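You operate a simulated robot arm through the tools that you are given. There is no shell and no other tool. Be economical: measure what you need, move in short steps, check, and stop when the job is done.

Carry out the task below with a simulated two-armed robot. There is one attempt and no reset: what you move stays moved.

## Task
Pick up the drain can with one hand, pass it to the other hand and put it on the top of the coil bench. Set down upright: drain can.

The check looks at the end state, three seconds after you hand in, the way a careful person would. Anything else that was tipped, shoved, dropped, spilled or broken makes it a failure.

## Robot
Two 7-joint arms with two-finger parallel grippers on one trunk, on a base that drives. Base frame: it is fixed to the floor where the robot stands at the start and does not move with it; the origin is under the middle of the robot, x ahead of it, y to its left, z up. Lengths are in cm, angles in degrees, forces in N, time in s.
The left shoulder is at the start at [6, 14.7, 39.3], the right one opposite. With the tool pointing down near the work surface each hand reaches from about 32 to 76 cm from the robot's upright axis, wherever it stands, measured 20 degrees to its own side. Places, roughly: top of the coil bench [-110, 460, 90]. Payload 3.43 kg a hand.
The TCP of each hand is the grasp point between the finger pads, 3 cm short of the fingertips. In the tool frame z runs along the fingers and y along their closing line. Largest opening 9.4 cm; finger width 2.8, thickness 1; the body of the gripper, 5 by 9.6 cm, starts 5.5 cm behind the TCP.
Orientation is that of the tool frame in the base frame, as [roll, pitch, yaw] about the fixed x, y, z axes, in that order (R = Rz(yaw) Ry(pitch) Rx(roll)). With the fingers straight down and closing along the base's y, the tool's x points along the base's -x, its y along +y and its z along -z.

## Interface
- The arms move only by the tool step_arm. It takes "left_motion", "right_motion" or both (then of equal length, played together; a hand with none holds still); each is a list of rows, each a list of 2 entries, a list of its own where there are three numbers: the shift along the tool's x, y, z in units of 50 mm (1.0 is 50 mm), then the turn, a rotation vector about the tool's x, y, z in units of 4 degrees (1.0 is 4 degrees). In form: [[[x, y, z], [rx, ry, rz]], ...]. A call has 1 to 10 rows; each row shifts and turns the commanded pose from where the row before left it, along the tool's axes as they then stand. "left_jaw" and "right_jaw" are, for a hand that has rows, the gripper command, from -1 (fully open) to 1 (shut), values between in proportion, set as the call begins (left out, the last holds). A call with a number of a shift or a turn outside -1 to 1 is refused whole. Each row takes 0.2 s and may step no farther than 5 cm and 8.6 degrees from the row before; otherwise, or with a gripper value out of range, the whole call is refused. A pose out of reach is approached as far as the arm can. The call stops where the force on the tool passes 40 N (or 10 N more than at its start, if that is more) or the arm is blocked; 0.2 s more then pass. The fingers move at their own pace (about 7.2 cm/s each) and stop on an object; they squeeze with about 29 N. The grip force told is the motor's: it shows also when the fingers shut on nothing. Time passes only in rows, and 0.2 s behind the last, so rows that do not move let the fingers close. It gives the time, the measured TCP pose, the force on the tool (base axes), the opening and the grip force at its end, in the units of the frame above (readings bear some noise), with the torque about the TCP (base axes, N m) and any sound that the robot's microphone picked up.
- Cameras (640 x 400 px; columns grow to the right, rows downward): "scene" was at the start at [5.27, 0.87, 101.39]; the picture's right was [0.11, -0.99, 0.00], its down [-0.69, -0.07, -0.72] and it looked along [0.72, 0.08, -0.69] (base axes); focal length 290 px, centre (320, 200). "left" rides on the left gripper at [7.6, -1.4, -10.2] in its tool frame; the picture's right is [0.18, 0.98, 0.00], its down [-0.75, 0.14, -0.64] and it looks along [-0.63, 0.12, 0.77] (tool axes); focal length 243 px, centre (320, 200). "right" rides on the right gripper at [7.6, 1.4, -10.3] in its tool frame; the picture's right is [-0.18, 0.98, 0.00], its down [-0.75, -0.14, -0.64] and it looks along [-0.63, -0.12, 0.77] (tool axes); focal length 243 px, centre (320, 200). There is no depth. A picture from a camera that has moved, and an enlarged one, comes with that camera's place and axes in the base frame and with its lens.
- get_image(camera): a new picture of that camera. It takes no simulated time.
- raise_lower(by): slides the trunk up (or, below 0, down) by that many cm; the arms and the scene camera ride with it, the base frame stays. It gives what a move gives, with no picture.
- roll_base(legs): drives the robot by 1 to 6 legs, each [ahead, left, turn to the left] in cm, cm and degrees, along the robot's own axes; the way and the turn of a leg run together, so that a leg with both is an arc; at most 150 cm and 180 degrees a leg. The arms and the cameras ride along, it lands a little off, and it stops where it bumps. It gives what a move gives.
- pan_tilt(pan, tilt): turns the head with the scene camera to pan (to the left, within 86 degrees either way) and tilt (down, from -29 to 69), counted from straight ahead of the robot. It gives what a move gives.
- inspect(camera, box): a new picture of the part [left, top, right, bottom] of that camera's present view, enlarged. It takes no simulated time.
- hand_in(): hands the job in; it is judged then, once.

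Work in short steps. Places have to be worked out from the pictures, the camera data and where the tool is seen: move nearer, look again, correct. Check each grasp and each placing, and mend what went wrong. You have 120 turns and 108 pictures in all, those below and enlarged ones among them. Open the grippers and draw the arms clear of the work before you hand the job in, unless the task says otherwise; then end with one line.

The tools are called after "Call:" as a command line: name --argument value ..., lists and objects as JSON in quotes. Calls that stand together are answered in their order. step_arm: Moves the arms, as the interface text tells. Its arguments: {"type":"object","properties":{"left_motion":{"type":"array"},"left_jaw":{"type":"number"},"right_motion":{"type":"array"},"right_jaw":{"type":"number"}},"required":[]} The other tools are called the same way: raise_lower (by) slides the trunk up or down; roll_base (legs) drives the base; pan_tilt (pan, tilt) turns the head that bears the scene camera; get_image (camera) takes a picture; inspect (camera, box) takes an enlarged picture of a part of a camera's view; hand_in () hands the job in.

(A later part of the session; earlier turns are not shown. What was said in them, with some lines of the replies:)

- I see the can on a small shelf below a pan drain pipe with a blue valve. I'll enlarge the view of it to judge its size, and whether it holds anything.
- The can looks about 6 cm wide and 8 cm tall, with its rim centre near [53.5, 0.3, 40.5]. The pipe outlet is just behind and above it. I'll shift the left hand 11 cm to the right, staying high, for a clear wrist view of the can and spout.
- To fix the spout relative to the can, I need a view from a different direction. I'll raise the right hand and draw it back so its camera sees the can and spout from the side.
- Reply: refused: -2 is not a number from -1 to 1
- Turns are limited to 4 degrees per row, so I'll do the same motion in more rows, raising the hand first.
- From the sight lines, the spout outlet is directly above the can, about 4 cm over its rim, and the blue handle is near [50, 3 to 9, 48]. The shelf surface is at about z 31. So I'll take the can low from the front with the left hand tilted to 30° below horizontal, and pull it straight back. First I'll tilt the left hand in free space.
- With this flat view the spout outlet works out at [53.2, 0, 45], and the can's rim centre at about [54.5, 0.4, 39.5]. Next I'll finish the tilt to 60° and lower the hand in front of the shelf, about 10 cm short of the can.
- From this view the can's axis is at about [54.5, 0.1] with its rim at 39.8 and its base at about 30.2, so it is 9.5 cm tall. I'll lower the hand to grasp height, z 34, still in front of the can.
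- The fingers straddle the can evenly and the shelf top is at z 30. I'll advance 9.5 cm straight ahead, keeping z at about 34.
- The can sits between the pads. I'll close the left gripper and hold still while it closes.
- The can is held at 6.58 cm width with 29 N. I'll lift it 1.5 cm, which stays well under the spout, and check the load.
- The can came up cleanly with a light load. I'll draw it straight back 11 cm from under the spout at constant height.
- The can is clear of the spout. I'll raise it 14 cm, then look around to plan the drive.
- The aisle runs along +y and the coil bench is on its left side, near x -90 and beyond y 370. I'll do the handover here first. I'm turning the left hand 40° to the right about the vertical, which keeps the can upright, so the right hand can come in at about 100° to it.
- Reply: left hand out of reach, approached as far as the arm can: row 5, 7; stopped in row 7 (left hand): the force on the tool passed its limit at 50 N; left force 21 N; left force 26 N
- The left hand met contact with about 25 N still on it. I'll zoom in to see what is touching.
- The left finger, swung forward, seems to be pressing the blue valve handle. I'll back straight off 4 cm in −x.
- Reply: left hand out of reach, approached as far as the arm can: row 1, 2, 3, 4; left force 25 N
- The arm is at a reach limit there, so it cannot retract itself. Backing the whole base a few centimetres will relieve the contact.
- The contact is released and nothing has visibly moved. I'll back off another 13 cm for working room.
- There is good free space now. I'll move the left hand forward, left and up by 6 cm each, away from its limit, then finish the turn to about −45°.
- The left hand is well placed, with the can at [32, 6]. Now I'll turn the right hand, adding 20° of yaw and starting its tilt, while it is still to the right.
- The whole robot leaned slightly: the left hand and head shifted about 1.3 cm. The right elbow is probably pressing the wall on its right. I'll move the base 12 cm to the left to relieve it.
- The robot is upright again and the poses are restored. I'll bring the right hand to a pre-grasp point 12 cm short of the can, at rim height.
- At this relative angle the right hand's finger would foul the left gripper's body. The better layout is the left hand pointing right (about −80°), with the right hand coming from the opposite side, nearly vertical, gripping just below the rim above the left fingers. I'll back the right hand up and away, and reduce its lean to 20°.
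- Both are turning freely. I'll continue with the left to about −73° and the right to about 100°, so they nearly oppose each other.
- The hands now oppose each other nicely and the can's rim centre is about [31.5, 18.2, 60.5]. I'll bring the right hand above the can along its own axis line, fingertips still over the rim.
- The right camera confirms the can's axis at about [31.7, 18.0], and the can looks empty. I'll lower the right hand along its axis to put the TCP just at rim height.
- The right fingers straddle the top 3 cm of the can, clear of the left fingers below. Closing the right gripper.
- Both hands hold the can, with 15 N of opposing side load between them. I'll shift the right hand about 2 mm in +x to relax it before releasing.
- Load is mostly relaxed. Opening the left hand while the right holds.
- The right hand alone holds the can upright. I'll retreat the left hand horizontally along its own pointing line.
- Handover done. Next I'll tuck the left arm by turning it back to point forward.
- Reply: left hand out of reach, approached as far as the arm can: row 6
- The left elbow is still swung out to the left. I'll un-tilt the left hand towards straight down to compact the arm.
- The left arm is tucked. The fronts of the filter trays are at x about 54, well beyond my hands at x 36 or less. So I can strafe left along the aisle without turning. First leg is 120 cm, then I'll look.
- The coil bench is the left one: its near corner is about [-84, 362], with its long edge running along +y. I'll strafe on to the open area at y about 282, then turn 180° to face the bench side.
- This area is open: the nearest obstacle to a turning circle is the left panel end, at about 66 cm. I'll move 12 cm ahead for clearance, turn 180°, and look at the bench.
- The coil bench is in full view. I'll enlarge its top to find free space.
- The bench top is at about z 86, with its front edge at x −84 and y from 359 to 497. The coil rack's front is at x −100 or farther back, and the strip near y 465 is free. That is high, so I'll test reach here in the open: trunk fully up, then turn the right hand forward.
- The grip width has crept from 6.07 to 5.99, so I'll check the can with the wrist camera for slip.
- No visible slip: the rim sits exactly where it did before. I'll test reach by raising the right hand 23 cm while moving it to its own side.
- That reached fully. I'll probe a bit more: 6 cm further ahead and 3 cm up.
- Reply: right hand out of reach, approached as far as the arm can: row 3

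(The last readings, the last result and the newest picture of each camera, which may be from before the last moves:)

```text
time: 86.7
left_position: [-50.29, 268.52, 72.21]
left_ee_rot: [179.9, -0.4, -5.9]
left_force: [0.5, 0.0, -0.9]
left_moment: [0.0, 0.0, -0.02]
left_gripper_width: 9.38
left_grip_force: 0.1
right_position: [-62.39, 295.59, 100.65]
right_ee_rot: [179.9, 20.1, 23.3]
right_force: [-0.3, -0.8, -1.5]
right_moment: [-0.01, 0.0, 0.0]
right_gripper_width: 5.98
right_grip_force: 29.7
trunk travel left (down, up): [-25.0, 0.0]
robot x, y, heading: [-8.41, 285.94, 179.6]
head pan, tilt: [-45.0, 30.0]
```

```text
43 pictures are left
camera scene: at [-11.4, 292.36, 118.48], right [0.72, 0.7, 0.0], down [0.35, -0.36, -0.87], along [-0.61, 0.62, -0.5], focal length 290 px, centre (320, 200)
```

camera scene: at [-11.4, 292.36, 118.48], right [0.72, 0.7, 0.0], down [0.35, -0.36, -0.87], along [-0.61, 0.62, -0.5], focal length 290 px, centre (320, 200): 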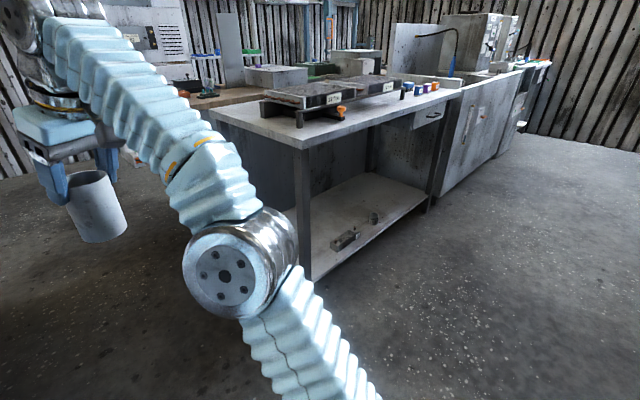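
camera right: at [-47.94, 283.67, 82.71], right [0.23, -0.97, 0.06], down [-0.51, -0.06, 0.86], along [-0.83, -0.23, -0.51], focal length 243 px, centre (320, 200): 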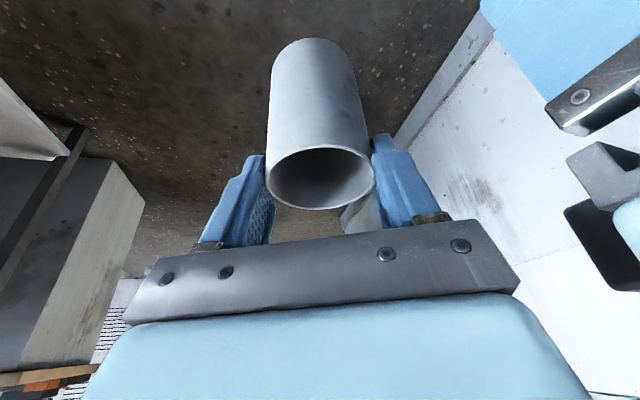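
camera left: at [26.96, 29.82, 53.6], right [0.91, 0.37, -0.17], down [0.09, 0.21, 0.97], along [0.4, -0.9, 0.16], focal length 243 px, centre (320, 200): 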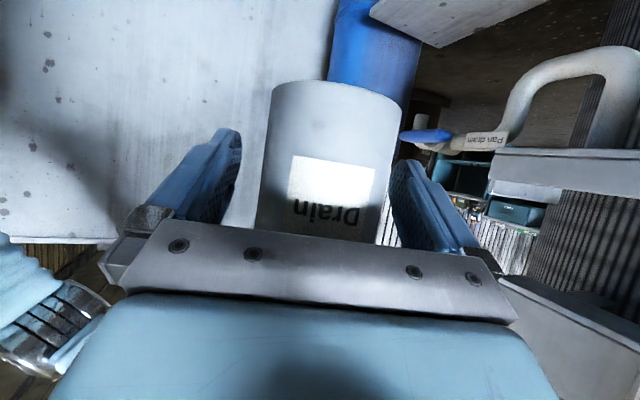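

The right hand reaches rel. 54 cm ahead at z 100, which is enough. Before approaching, I'll move the left hand back and outward so it won't meet the bench edge.

Call:
step_arm --left_motion '[[[0.38, 0.565, 0], [0, 0, 0]], [[0.38, 0.565, 0], [0, 0, 0]], [[0.38, 0.565, 0], [0, 0, 0]], [[0.38, 0.565, 0], [0, 0, 0]], [[0.38, 0.565, 0], [0, 0, 0]]]'

Call:
roll_base --legs '[[-6, 0, 0], [0, -130, 0]]'

Call:
pan_tilt --pan -15 --tilt 25

Call:
get_image --camera "scene"

```text
time: 87.9
left_position: [-42.38, 253.61, 72.25]
left_ee_rot: [179.9, -0.3, -5.9]
left_force: [0.4, 0.1, 0.1]
left_moment: [0.02, -0.05, -0.02]
left_gripper_width: 9.39
left_grip_force: 0.1
right_position: [-62.29, 295.66, 100.69]
right_ee_rot: [179.8, 19.9, 23.3]
right_force: [0.2, 0.6, 0.0]
right_moment: [-0.03, -0.02, 0.02]
right_gripper_width: 5.99
right_grip_force: 29.5
trunk travel left (down, up): [-25.0, 0.0]
robot x, y, heading: [-7.89, 285.72, 179.5]
head pan, tilt: [-45.0, 30.0]
```

```text
time: 94.9
left_position: [-34.89, 381.93, 72.24]
left_ee_rot: [179.9, -0.4, -5.8]
left_force: [-0.4, 0.4, 0.5]
left_moment: [-0.02, 0.03, -0.02]
left_gripper_width: 9.43
left_grip_force: 0.1
right_position: [-54.86, 424.04, 100.56]
right_ee_rot: [179.9, 20.0, 23.3]
right_force: [-0.3, 0.3, -1.2]
right_moment: [0.0, 0.0, -0.01]
right_gripper_width: 5.94
right_grip_force: 29.2
trunk travel left (down, up): [-25.0, 0.0]
robot x, y, heading: [-0.46, 414.33, 179.2]
head pan, tilt: [-45.0, 30.0]
```

```text
time: 95.8
left_position: [-34.85, 381.97, 72.41]
left_ee_rot: [179.9, -0.4, -5.8]
left_force: [0.8, -0.5, -0.8]
left_moment: [0.03, 0.0, 0.01]
left_gripper_width: 9.37
left_grip_force: 0.2
right_position: [-54.8, 424.01, 100.68]
right_ee_rot: [179.9, 20.0, 23.3]
right_force: [0.0, -0.9, -1.7]
right_moment: [0.01, -0.03, 0.01]
right_gripper_width: 5.95
right_grip_force: 29.2
trunk travel left (down, up): [-25.0, 0.0]
robot x, y, heading: [-0.62, 414.27, 179.3]
head pan, tilt: [-15.0, 25.0]
```

```text
42 pictures are left
camera scene: at [-6.46, 416.79, 119.28], right [0.27, 0.96, 0.0], down [0.41, -0.11, -0.91], along [-0.87, 0.24, -0.42], focal length 290 px, centre (320, 200)
```

scene: 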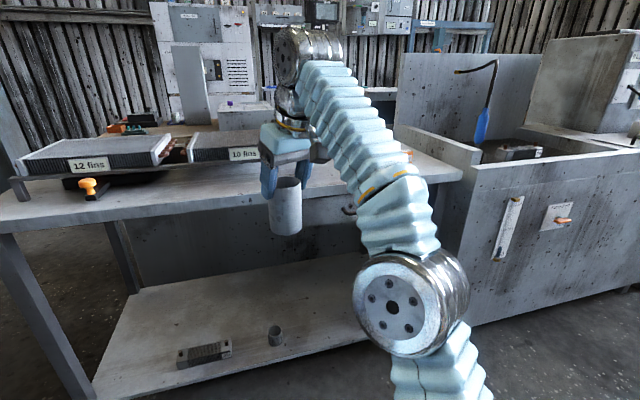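

The grip width is easing very slowly (5.95), so I won't linger. I'll use the wrist camera for a second view of the bench edge to triangulate it.

Call:
get_image --camera "right"

Call:
inspect --camera "scene" --box '[200, 100, 480, 260]'

```text
41 pictures are left
camera right: at [-44.54, 426.96, 107.68], right [0.23, -0.97, 0.06], down [-0.51, -0.06, 0.86], along [-0.83, -0.23, -0.51], focal length 243 px, centre (320, 200)
```

right: 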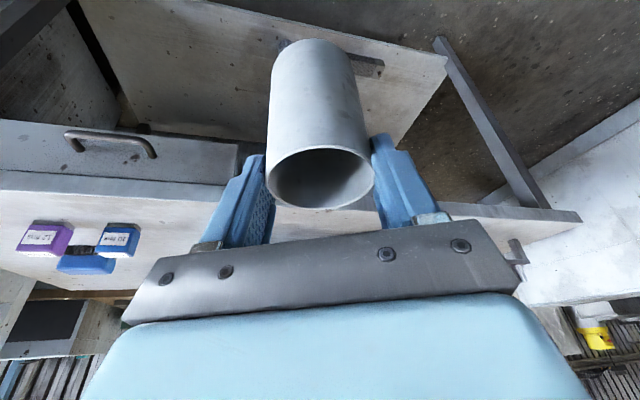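

```text
2.29 times, centred on (340, 180) of scene
camera zoom: at [-6.46, 416.79, 119.28], right [0.27, 0.96, 0.0], down [0.41, -0.11, -0.91], along [-0.87, 0.24, -0.42], focal length 663 px, centre (274, 246)
```

zoom: 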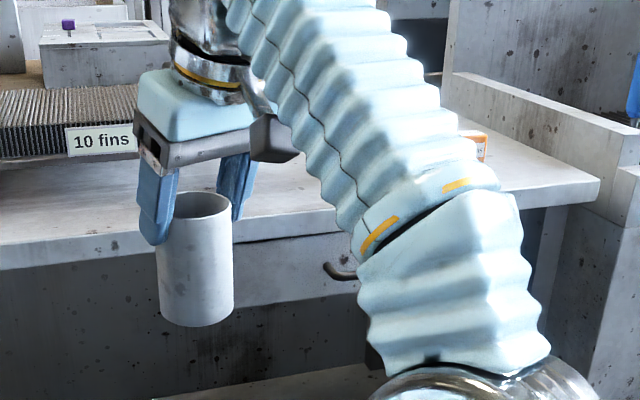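

Triangulating gives the bench top at z about 87.5, the edge at x about −78, and the can's bottom at about z 91, so roughly 3 cm clear. I'll raise the left hand above bench height, then strafe 32 cm right and move 15 cm ahead, and look again.

Call:
step_arm --left_motion '[[[0, 0, -0.8], [0, 0, 0]], [[0, 0, -0.8], [0, 0, 0]], [[0, 0, -0.8], [0, 0, 0]], [[0, 0, -0.8], [0, 0, 0]], [[0, 0, -0.8], [0, 0, 0]], [[0, 0, -0.8], [0, 0, 0]]]'

Call:
roll_base --legs '[[0, -32, 0], [15, 0, 0]]'

Call:
get_image --camera "scene"

Call:
get_image --camera "right"

```text
time: 97.2
left_position: [-35.05, 382.37, 95.71]
left_ee_rot: [179.9, -0.2, -5.7]
left_force: [-0.1, -0.2, -0.6]
left_moment: [0.02, 0.01, 0.01]
left_gripper_width: 9.4
left_grip_force: 0.1
left hand out of reach, approached as far as the arm can: row 6
right_position: [-54.83, 423.86, 100.75]
right_ee_rot: [179.9, 19.9, 23.3]
right_force: [-0.4, 0.0, -0.4]
right_moment: [0.02, 0.02, 0.01]
right_gripper_width: 5.95
right_grip_force: 28.7
trunk travel left (down, up): [-25.0, 0.0]
robot x, y, heading: [-0.45, 414.2, 179.4]
head pan, tilt: [-15.0, 25.0]
```

```text
time: 100.3
left_position: [-49.83, 414.45, 95.76]
left_ee_rot: [179.9, -0.2, -5.6]
left_force: [0.2, 0.3, 0.5]
left_moment: [0.0, 0.01, -0.01]
left_gripper_width: 9.41
left_grip_force: 0.0
right_position: [-69.7, 455.9, 100.73]
right_ee_rot: [179.9, 20.0, 23.3]
right_force: [1.1, -0.9, -0.8]
right_moment: [-0.02, 0.01, -0.02]
right_gripper_width: 5.95
right_grip_force: 28.6
trunk travel left (down, up): [-25.0, 0.0]
robot x, y, heading: [-15.69, 446.22, 179.6]
head pan, tilt: [-15.0, 25.0]
```

```text
39 pictures are left
camera scene: at [-21.3, 448.89, 119.28], right [0.27, 0.96, 0.0], down [0.41, -0.11, -0.91], along [-0.87, 0.24, -0.42], focal length 290 px, centre (320, 200)
```

scene: 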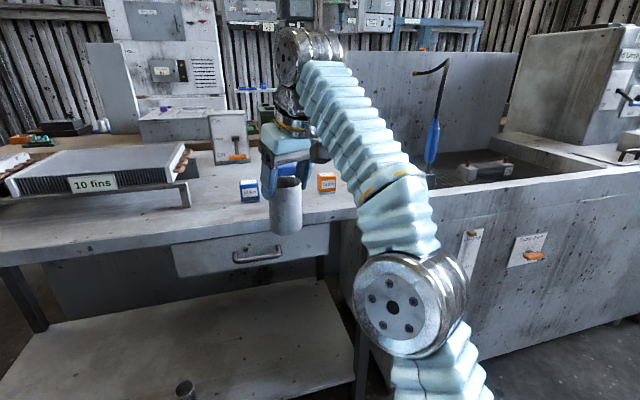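

```text
38 pictures are left
camera right: at [-59.39, 459.02, 107.68], right [0.23, -0.97, 0.06], down [-0.51, -0.06, 0.86], along [-0.83, -0.23, -0.51], focal length 243 px, centre (320, 200)
```

right: 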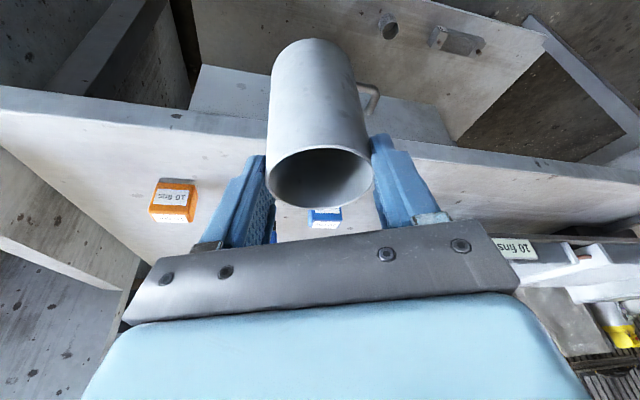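

The free spot I pick is about [-88, 441], in the gap between the rack's right end (y about 435) and the small paint boxes (y 448 and up), about 6 cm in from the edge. I'll strafe 15 cm left, move 12 cm ahead, then check.

Call:
roll_base --legs '[[0, 15, 0], [12, 0, 0]]'

Call:
get_image --camera "scene"

Call:
get_image --camera "right"

```text
time: 102.6
left_position: [-62.15, 399.53, 95.72]
left_ee_rot: [179.9, -0.2, -5.6]
left_force: [-0.6, 1.0, 0.0]
left_moment: [0.01, -0.01, 0.02]
left_gripper_width: 9.38
left_grip_force: 0.1
right_position: [-81.95, 441.1, 100.78]
right_ee_rot: [179.8, 20.0, 23.4]
right_force: [-0.4, 0.7, -1.0]
right_moment: [0.02, 0.01, -0.01]
right_gripper_width: 5.91
right_grip_force: 28.6
trunk travel left (down, up): [-25.0, 0.0]
robot x, y, heading: [-27.78, 431.59, 179.6]
head pan, tilt: [-15.0, 25.0]
```

```text
37 pictures are left
camera scene: at [-33.53, 433.97, 119.28], right [0.27, 0.96, 0.0], down [0.41, -0.11, -0.91], along [-0.87, 0.24, -0.42], focal length 290 px, centre (320, 200)
```

scene: 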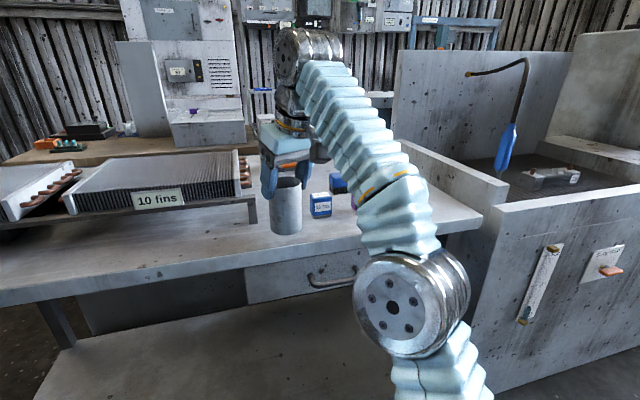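

```text
36 pictures are left
camera right: at [-71.63, 444.07, 107.68], right [0.23, -0.97, 0.06], down [-0.51, -0.06, 0.86], along [-0.83, -0.23, -0.51], focal length 243 px, centre (320, 200)
```

right: 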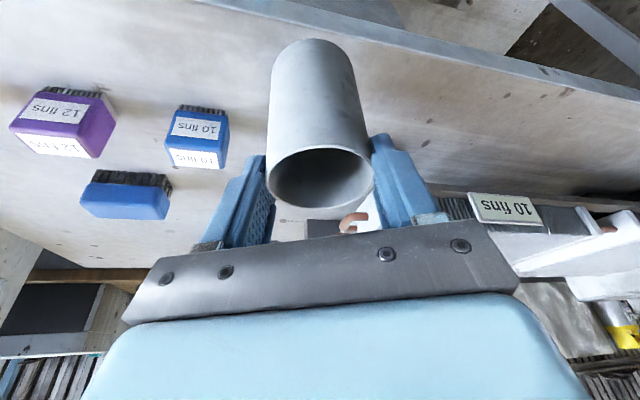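

The edge is at x about −79.5, the blue box front at [-90, 450], and the rack's end at y about 433 behind x −95. I'll move 5.5 cm further ahead to put the can at about [-87.5, 440.5].

Call:
roll_base --legs '[[5.5, 0.5, 0]]'

Call:
inspect --camera "scene" --box '[180, 120, 400, 280]'

Call:
get_image --camera "right"

```text
time: 103.5
left_position: [-67.57, 399.07, 95.59]
left_ee_rot: [179.9, -0.2, -5.6]
left_force: [-0.3, 0.5, -0.5]
left_moment: [0.02, -0.03, 0.0]
left_gripper_width: 9.39
left_grip_force: 0.1
right_position: [-87.58, 440.55, 100.56]
right_ee_rot: [179.9, 19.9, 23.5]
right_force: [0.4, 0.3, -0.8]
right_moment: [0.01, -0.02, 0.04]
right_gripper_width: 5.93
right_grip_force: 29.2
trunk travel left (down, up): [-25.0, 0.0]
robot x, y, heading: [-33.01, 430.69, 179.5]
head pan, tilt: [-15.0, 25.0]
```

```text
2.50 times, centred on (290, 200) of scene
camera zoom: at [-39.02, 433.52, 119.28], right [0.27, 0.96, 0.0], down [0.41, -0.11, -0.91], along [-0.87, 0.24, -0.42], focal length 725 px, centre (395, 200)
```

zoom: 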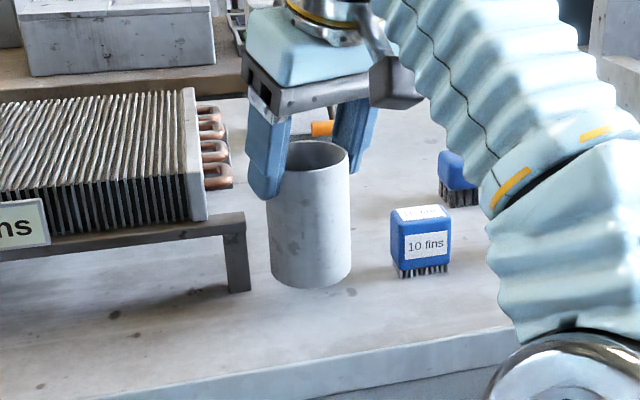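

```text
34 pictures are left
camera right: at [-77.13, 443.6, 107.67], right [0.23, -0.97, 0.06], down [-0.51, -0.07, 0.86], along [-0.83, -0.23, -0.51], focal length 243 px, centre (320, 200)
```

right: 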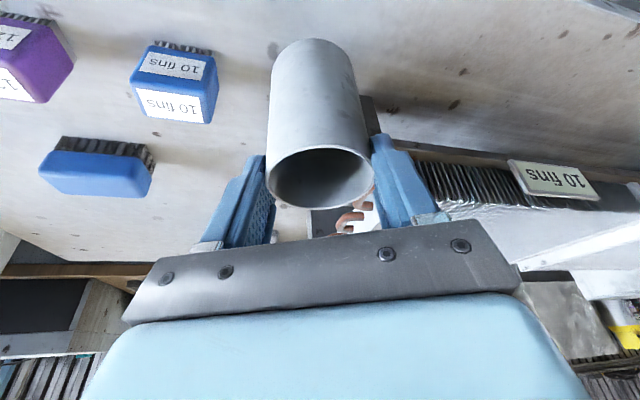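

Placement looks clear of rack and boxes. I'll lower 3 cm slowly, then check.

Call:
step_arm --right_motion '[[[0.068, 0, 0.188], [0, 0, 0]], [[0.068, 0, 0.188], [0, 0, 0]], [[0.068, 0, 0.188], [0, 0, 0]]]'

Call:
inspect --camera "scene" --box '[180, 120, 400, 280]'

```text
time: 104.3
left_position: [-67.51, 399.02, 95.77]
left_ee_rot: [179.9, -0.2, -5.5]
left_force: [-0.6, 0.4, 0.8]
left_moment: [-0.02, -0.02, 0.03]
left_gripper_width: 9.42
left_grip_force: 0.0
right_position: [-87.26, 440.51, 98.22]
right_ee_rot: [-180.0, 20.6, 23.5]
right_force: [-6.2, -1.7, 29.4]
right_moment: [0.21, 0.22, 0.0]
right_gripper_width: 5.89
right_grip_force: 29.8
trunk travel left (down, up): [-25.0, 0.0]
robot x, y, heading: [-33.27, 431.13, 179.6]
head pan, tilt: [-15.0, 25.0]
```

```text
2.50 times, centred on (290, 200) of scene
camera zoom: at [-38.92, 433.46, 119.37], right [0.27, 0.96, 0.0], down [0.41, -0.11, -0.91], along [-0.87, 0.24, -0.42], focal length 725 px, centre (395, 200)
```

zoom: 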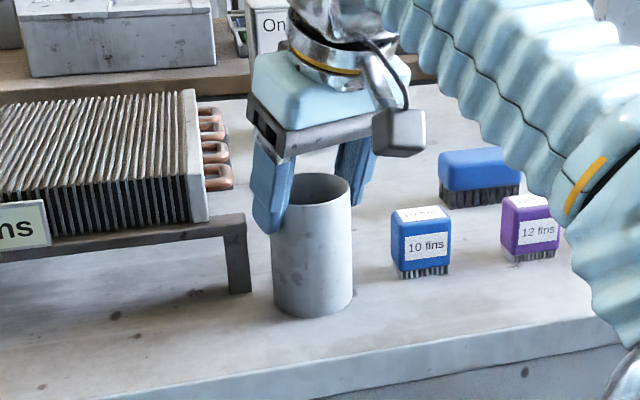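

Contact: 29 N upward, so the can is on the bench (top at about z 88.5). I'll ease up about 5 mm to unload before releasing.

Call:
step_arm --right_motion '[[[-0.034, 0, -0.094], [0, 0, 0]], [[0, 0, 0], [0, 0, 0]]]'

Call:
get_image --camera "right"

```text
time: 104.9
left_position: [-67.59, 399.14, 95.7]
left_ee_rot: [179.9, -0.2, -5.5]
left_force: [-0.4, 0.6, -0.2]
left_moment: [-0.01, 0.0, -0.04]
left_gripper_width: 9.41
left_grip_force: 0.2
right_position: [-87.37, 440.56, 98.03]
right_ee_rot: [-180.0, 19.8, 23.5]
right_force: [-1.0, -0.8, 7.3]
right_moment: [-0.12, 0.38, 0.02]
right_gripper_width: 5.91
right_grip_force: 29.3
trunk travel left (down, up): [-25.0, 0.0]
robot x, y, heading: [-33.4, 431.18, 179.5]
head pan, tilt: [-15.0, 25.0]
```

```text
32 pictures are left
camera right: at [-77.15, 443.6, 105.13], right [0.23, -0.97, 0.06], down [-0.51, -0.07, 0.86], along [-0.83, -0.23, -0.51], focal length 243 px, centre (320, 200)
```

right: 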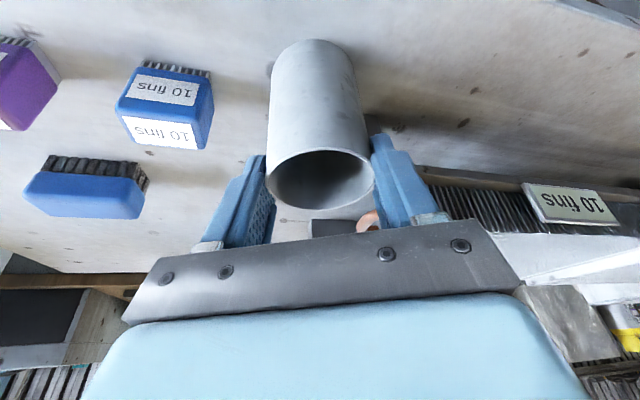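

Nearly unloaded. Opening the right gripper to about 7.5 cm.

Call:
step_arm --right_motion '[[[0, 0, 0], [0, 0, 0]], [[0, 0, 0], [0, 0, 0]], [[0, 0, 0], [0, 0, 0]]]' --right_jaw -0.6

Call:
get_image --camera "right"

Call:
inspect --camera "scene" --box '[180, 120, 400, 280]'

```text
time: 105.7
left_position: [-67.48, 399.07, 95.7]
left_ee_rot: [179.9, -0.3, -5.6]
left_force: [-0.3, 0.7, -0.2]
left_moment: [0.0, 0.02, -0.01]
left_gripper_width: 9.4
left_grip_force: 0.0
right_position: [-87.52, 440.61, 98.11]
right_ee_rot: [179.9, 19.9, 23.4]
right_force: [-0.7, -0.1, 0.5]
right_moment: [-0.02, -0.02, -0.01]
right_gripper_width: 7.5
right_grip_force: 0.1
trunk travel left (down, up): [-25.0, 0.0]
robot x, y, heading: [-33.09, 430.67, 179.5]
head pan, tilt: [-15.0, 25.0]
```

```text
31 pictures are left
camera right: at [-77.17, 443.62, 105.17], right [0.23, -0.97, 0.06], down [-0.51, -0.07, 0.86], along [-0.83, -0.23, -0.51], focal length 243 px, centre (320, 200)
```

right: 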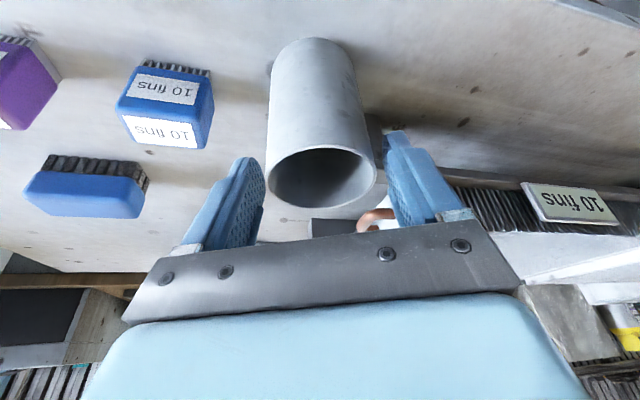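

```text
2.50 times, centred on (290, 200) of scene
camera zoom: at [-39.03, 433.52, 119.28], right [0.27, 0.96, 0.0], down [0.41, -0.11, -0.91], along [-0.87, 0.24, -0.42], focal length 725 px, centre (395, 200)
```

zoom: 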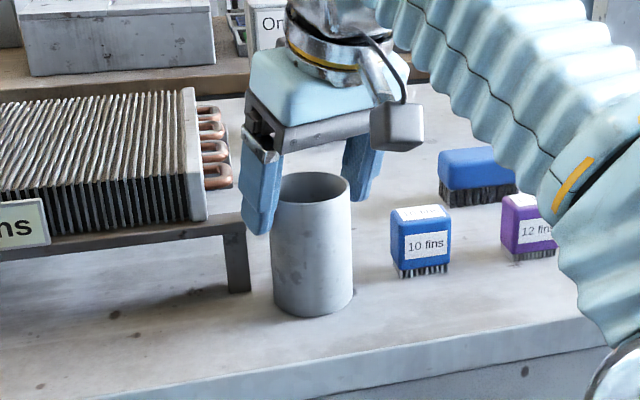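

The can stands upright on its own, centred between the open fingers. I'll open fully and withdraw: slightly up along the tool axis, then straight back along the hand's pointing line.

Call:
step_arm --right_motion '[[[0, 0, 0], [0, 0, 0]], [[0, 0, 0], [0, 0, 0]], [[0, 0, -0.2], [0, 0, 0]], [[0, 0, -0.2], [0, 0, 0]], [[0.235, 0, -0.085], [0, 0, 0]], [[0.235, 0, -0.085], [0, 0, 0]], [[0.235, 0, -0.085], [0, 0, 0]], [[0.235, 0, -0.085], [0, 0, 0]]]' --right_jaw -1

Call:
inspect --camera "scene" --box '[180, 120, 400, 280]'

```text
time: 107.5
left_position: [-67.46, 399.09, 95.61]
left_ee_rot: [179.9, -0.3, -5.5]
left_force: [-0.4, -0.2, 0.0]
left_moment: [0.01, -0.02, 0.01]
left_gripper_width: 9.39
left_grip_force: 0.1
right_position: [-82.38, 442.84, 99.94]
right_ee_rot: [180.0, 19.9, 23.5]
right_force: [-0.6, -0.7, 0.5]
right_moment: [0.02, -0.01, 0.03]
right_gripper_width: 9.39
right_grip_force: 0.1
trunk travel left (down, up): [-25.0, 0.0]
robot x, y, heading: [-33.31, 430.97, 179.6]
head pan, tilt: [-15.0, 25.0]
```

```text
2.50 times, centred on (290, 200) of scene
camera zoom: at [-39.04, 433.51, 119.28], right [0.27, 0.96, 0.0], down [0.41, -0.11, -0.91], along [-0.87, 0.24, -0.42], focal length 725 px, centre (395, 200)
```

zoom: 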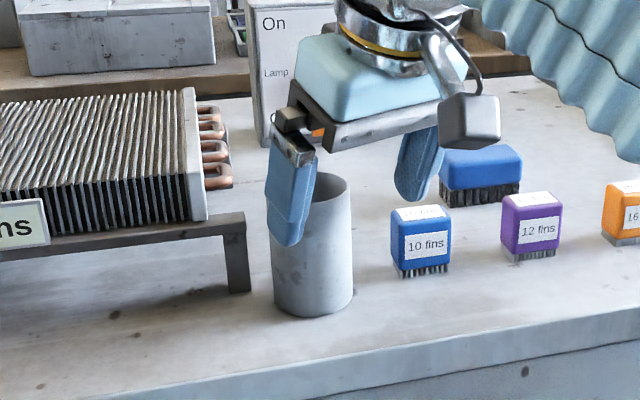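

The can has not moved. I'll keep withdrawing along the same line.

Call:
step_arm --right_motion '[[[0.3, 0, -0.109], [0, 0, 0]], [[0.3, 0, -0.109], [0, 0, 0]], [[0.3, 0, -0.109], [0, 0, 0]], [[0.3, 0, -0.109], [0, 0, 0]], [[0.3, 0, -0.109], [0, 0, 0]]]'

Call:
get_image --camera "scene"

```text
time: 108.7
left_position: [-67.43, 399.04, 95.64]
left_ee_rot: [179.9, -0.4, -5.6]
left_force: [-0.1, -0.2, 0.5]
left_moment: [-0.01, -0.02, 0.03]
left_gripper_width: 9.37
left_grip_force: 0.0
right_position: [-74.84, 446.01, 99.91]
right_ee_rot: [180.0, 19.8, 23.5]
right_force: [-0.5, -0.3, 0.6]
right_moment: [0.03, 0.01, -0.02]
right_gripper_width: 9.4
right_grip_force: 0.1
trunk travel left (down, up): [-25.0, 0.0]
robot x, y, heading: [-33.46, 430.83, 179.8]
head pan, tilt: [-15.0, 25.0]
```

```text
28 pictures are left
camera scene: at [-39.05, 433.52, 119.28], right [0.27, 0.96, 0.0], down [0.41, -0.11, -0.91], along [-0.87, 0.24, -0.42], focal length 290 px, centre (320, 200)
```

scene: 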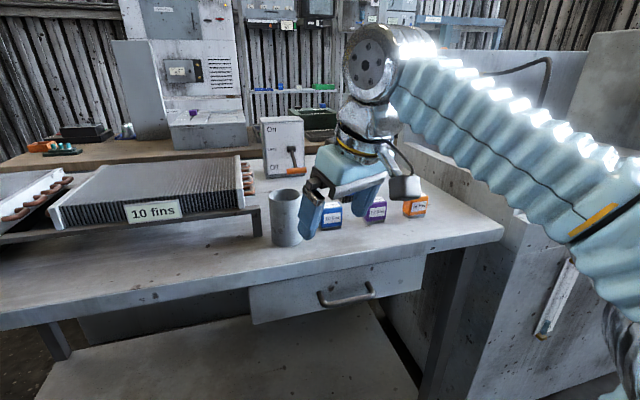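

The hand is clear of the can. I'll back the base 25 cm away from the bench and take a final look.

Call:
roll_base --legs '[[-25, 0, 0]]'

Call:
inspect --camera "scene" --box '[160, 100, 440, 280]'

```text
time: 110.5
left_position: [-42.42, 398.92, 95.62]
left_ee_rot: [179.9, -0.3, -5.6]
left_force: [-0.7, -0.4, -0.3]
left_moment: [0.02, 0.01, 0.02]
left_gripper_width: 9.4
left_grip_force: 0.2
right_position: [-49.82, 445.87, 99.97]
right_ee_rot: [179.9, 19.9, 23.4]
right_force: [0.2, 0.2, 0.4]
right_moment: [0.02, -0.02, 0.03]
right_gripper_width: 9.4
right_grip_force: 0.0
trunk travel left (down, up): [-25.0, 0.0]
robot x, y, heading: [-8.09, 430.73, 179.5]
head pan, tilt: [-15.0, 25.0]
```

```text
2.22 times, centred on (300, 190) of scene
camera zoom: at [-13.94, 433.31, 119.28], right [0.27, 0.96, 0.0], down [0.41, -0.11, -0.91], along [-0.87, 0.24, -0.42], focal length 645 px, centre (364, 222)
```

zoom: 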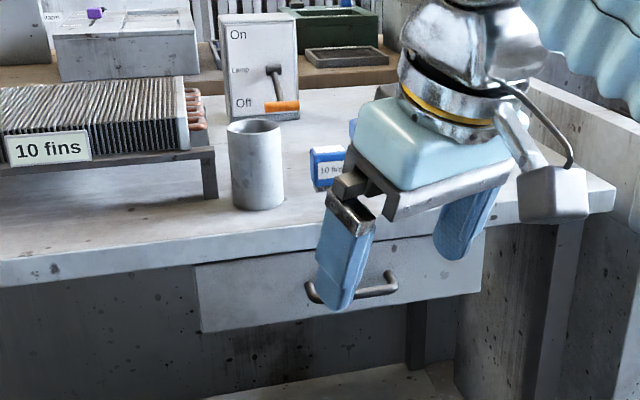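

The can stands upright on the coil bench, nothing around it was disturbed, and both hands are open and clear. Handing in.

Call:
hand_in

```text
The job is handed in.
```

The drain can was picked up with the left hand, passed to the right, and set upright on the coil bench between the coil rack and the small boxes. On the way, the left hand pressed the blue valve handle at the drain pipe (25 N still on it after it stopped), and later the robot leaned a little, probably from its right elbow against a wall. I saw no sign that either moved anything.
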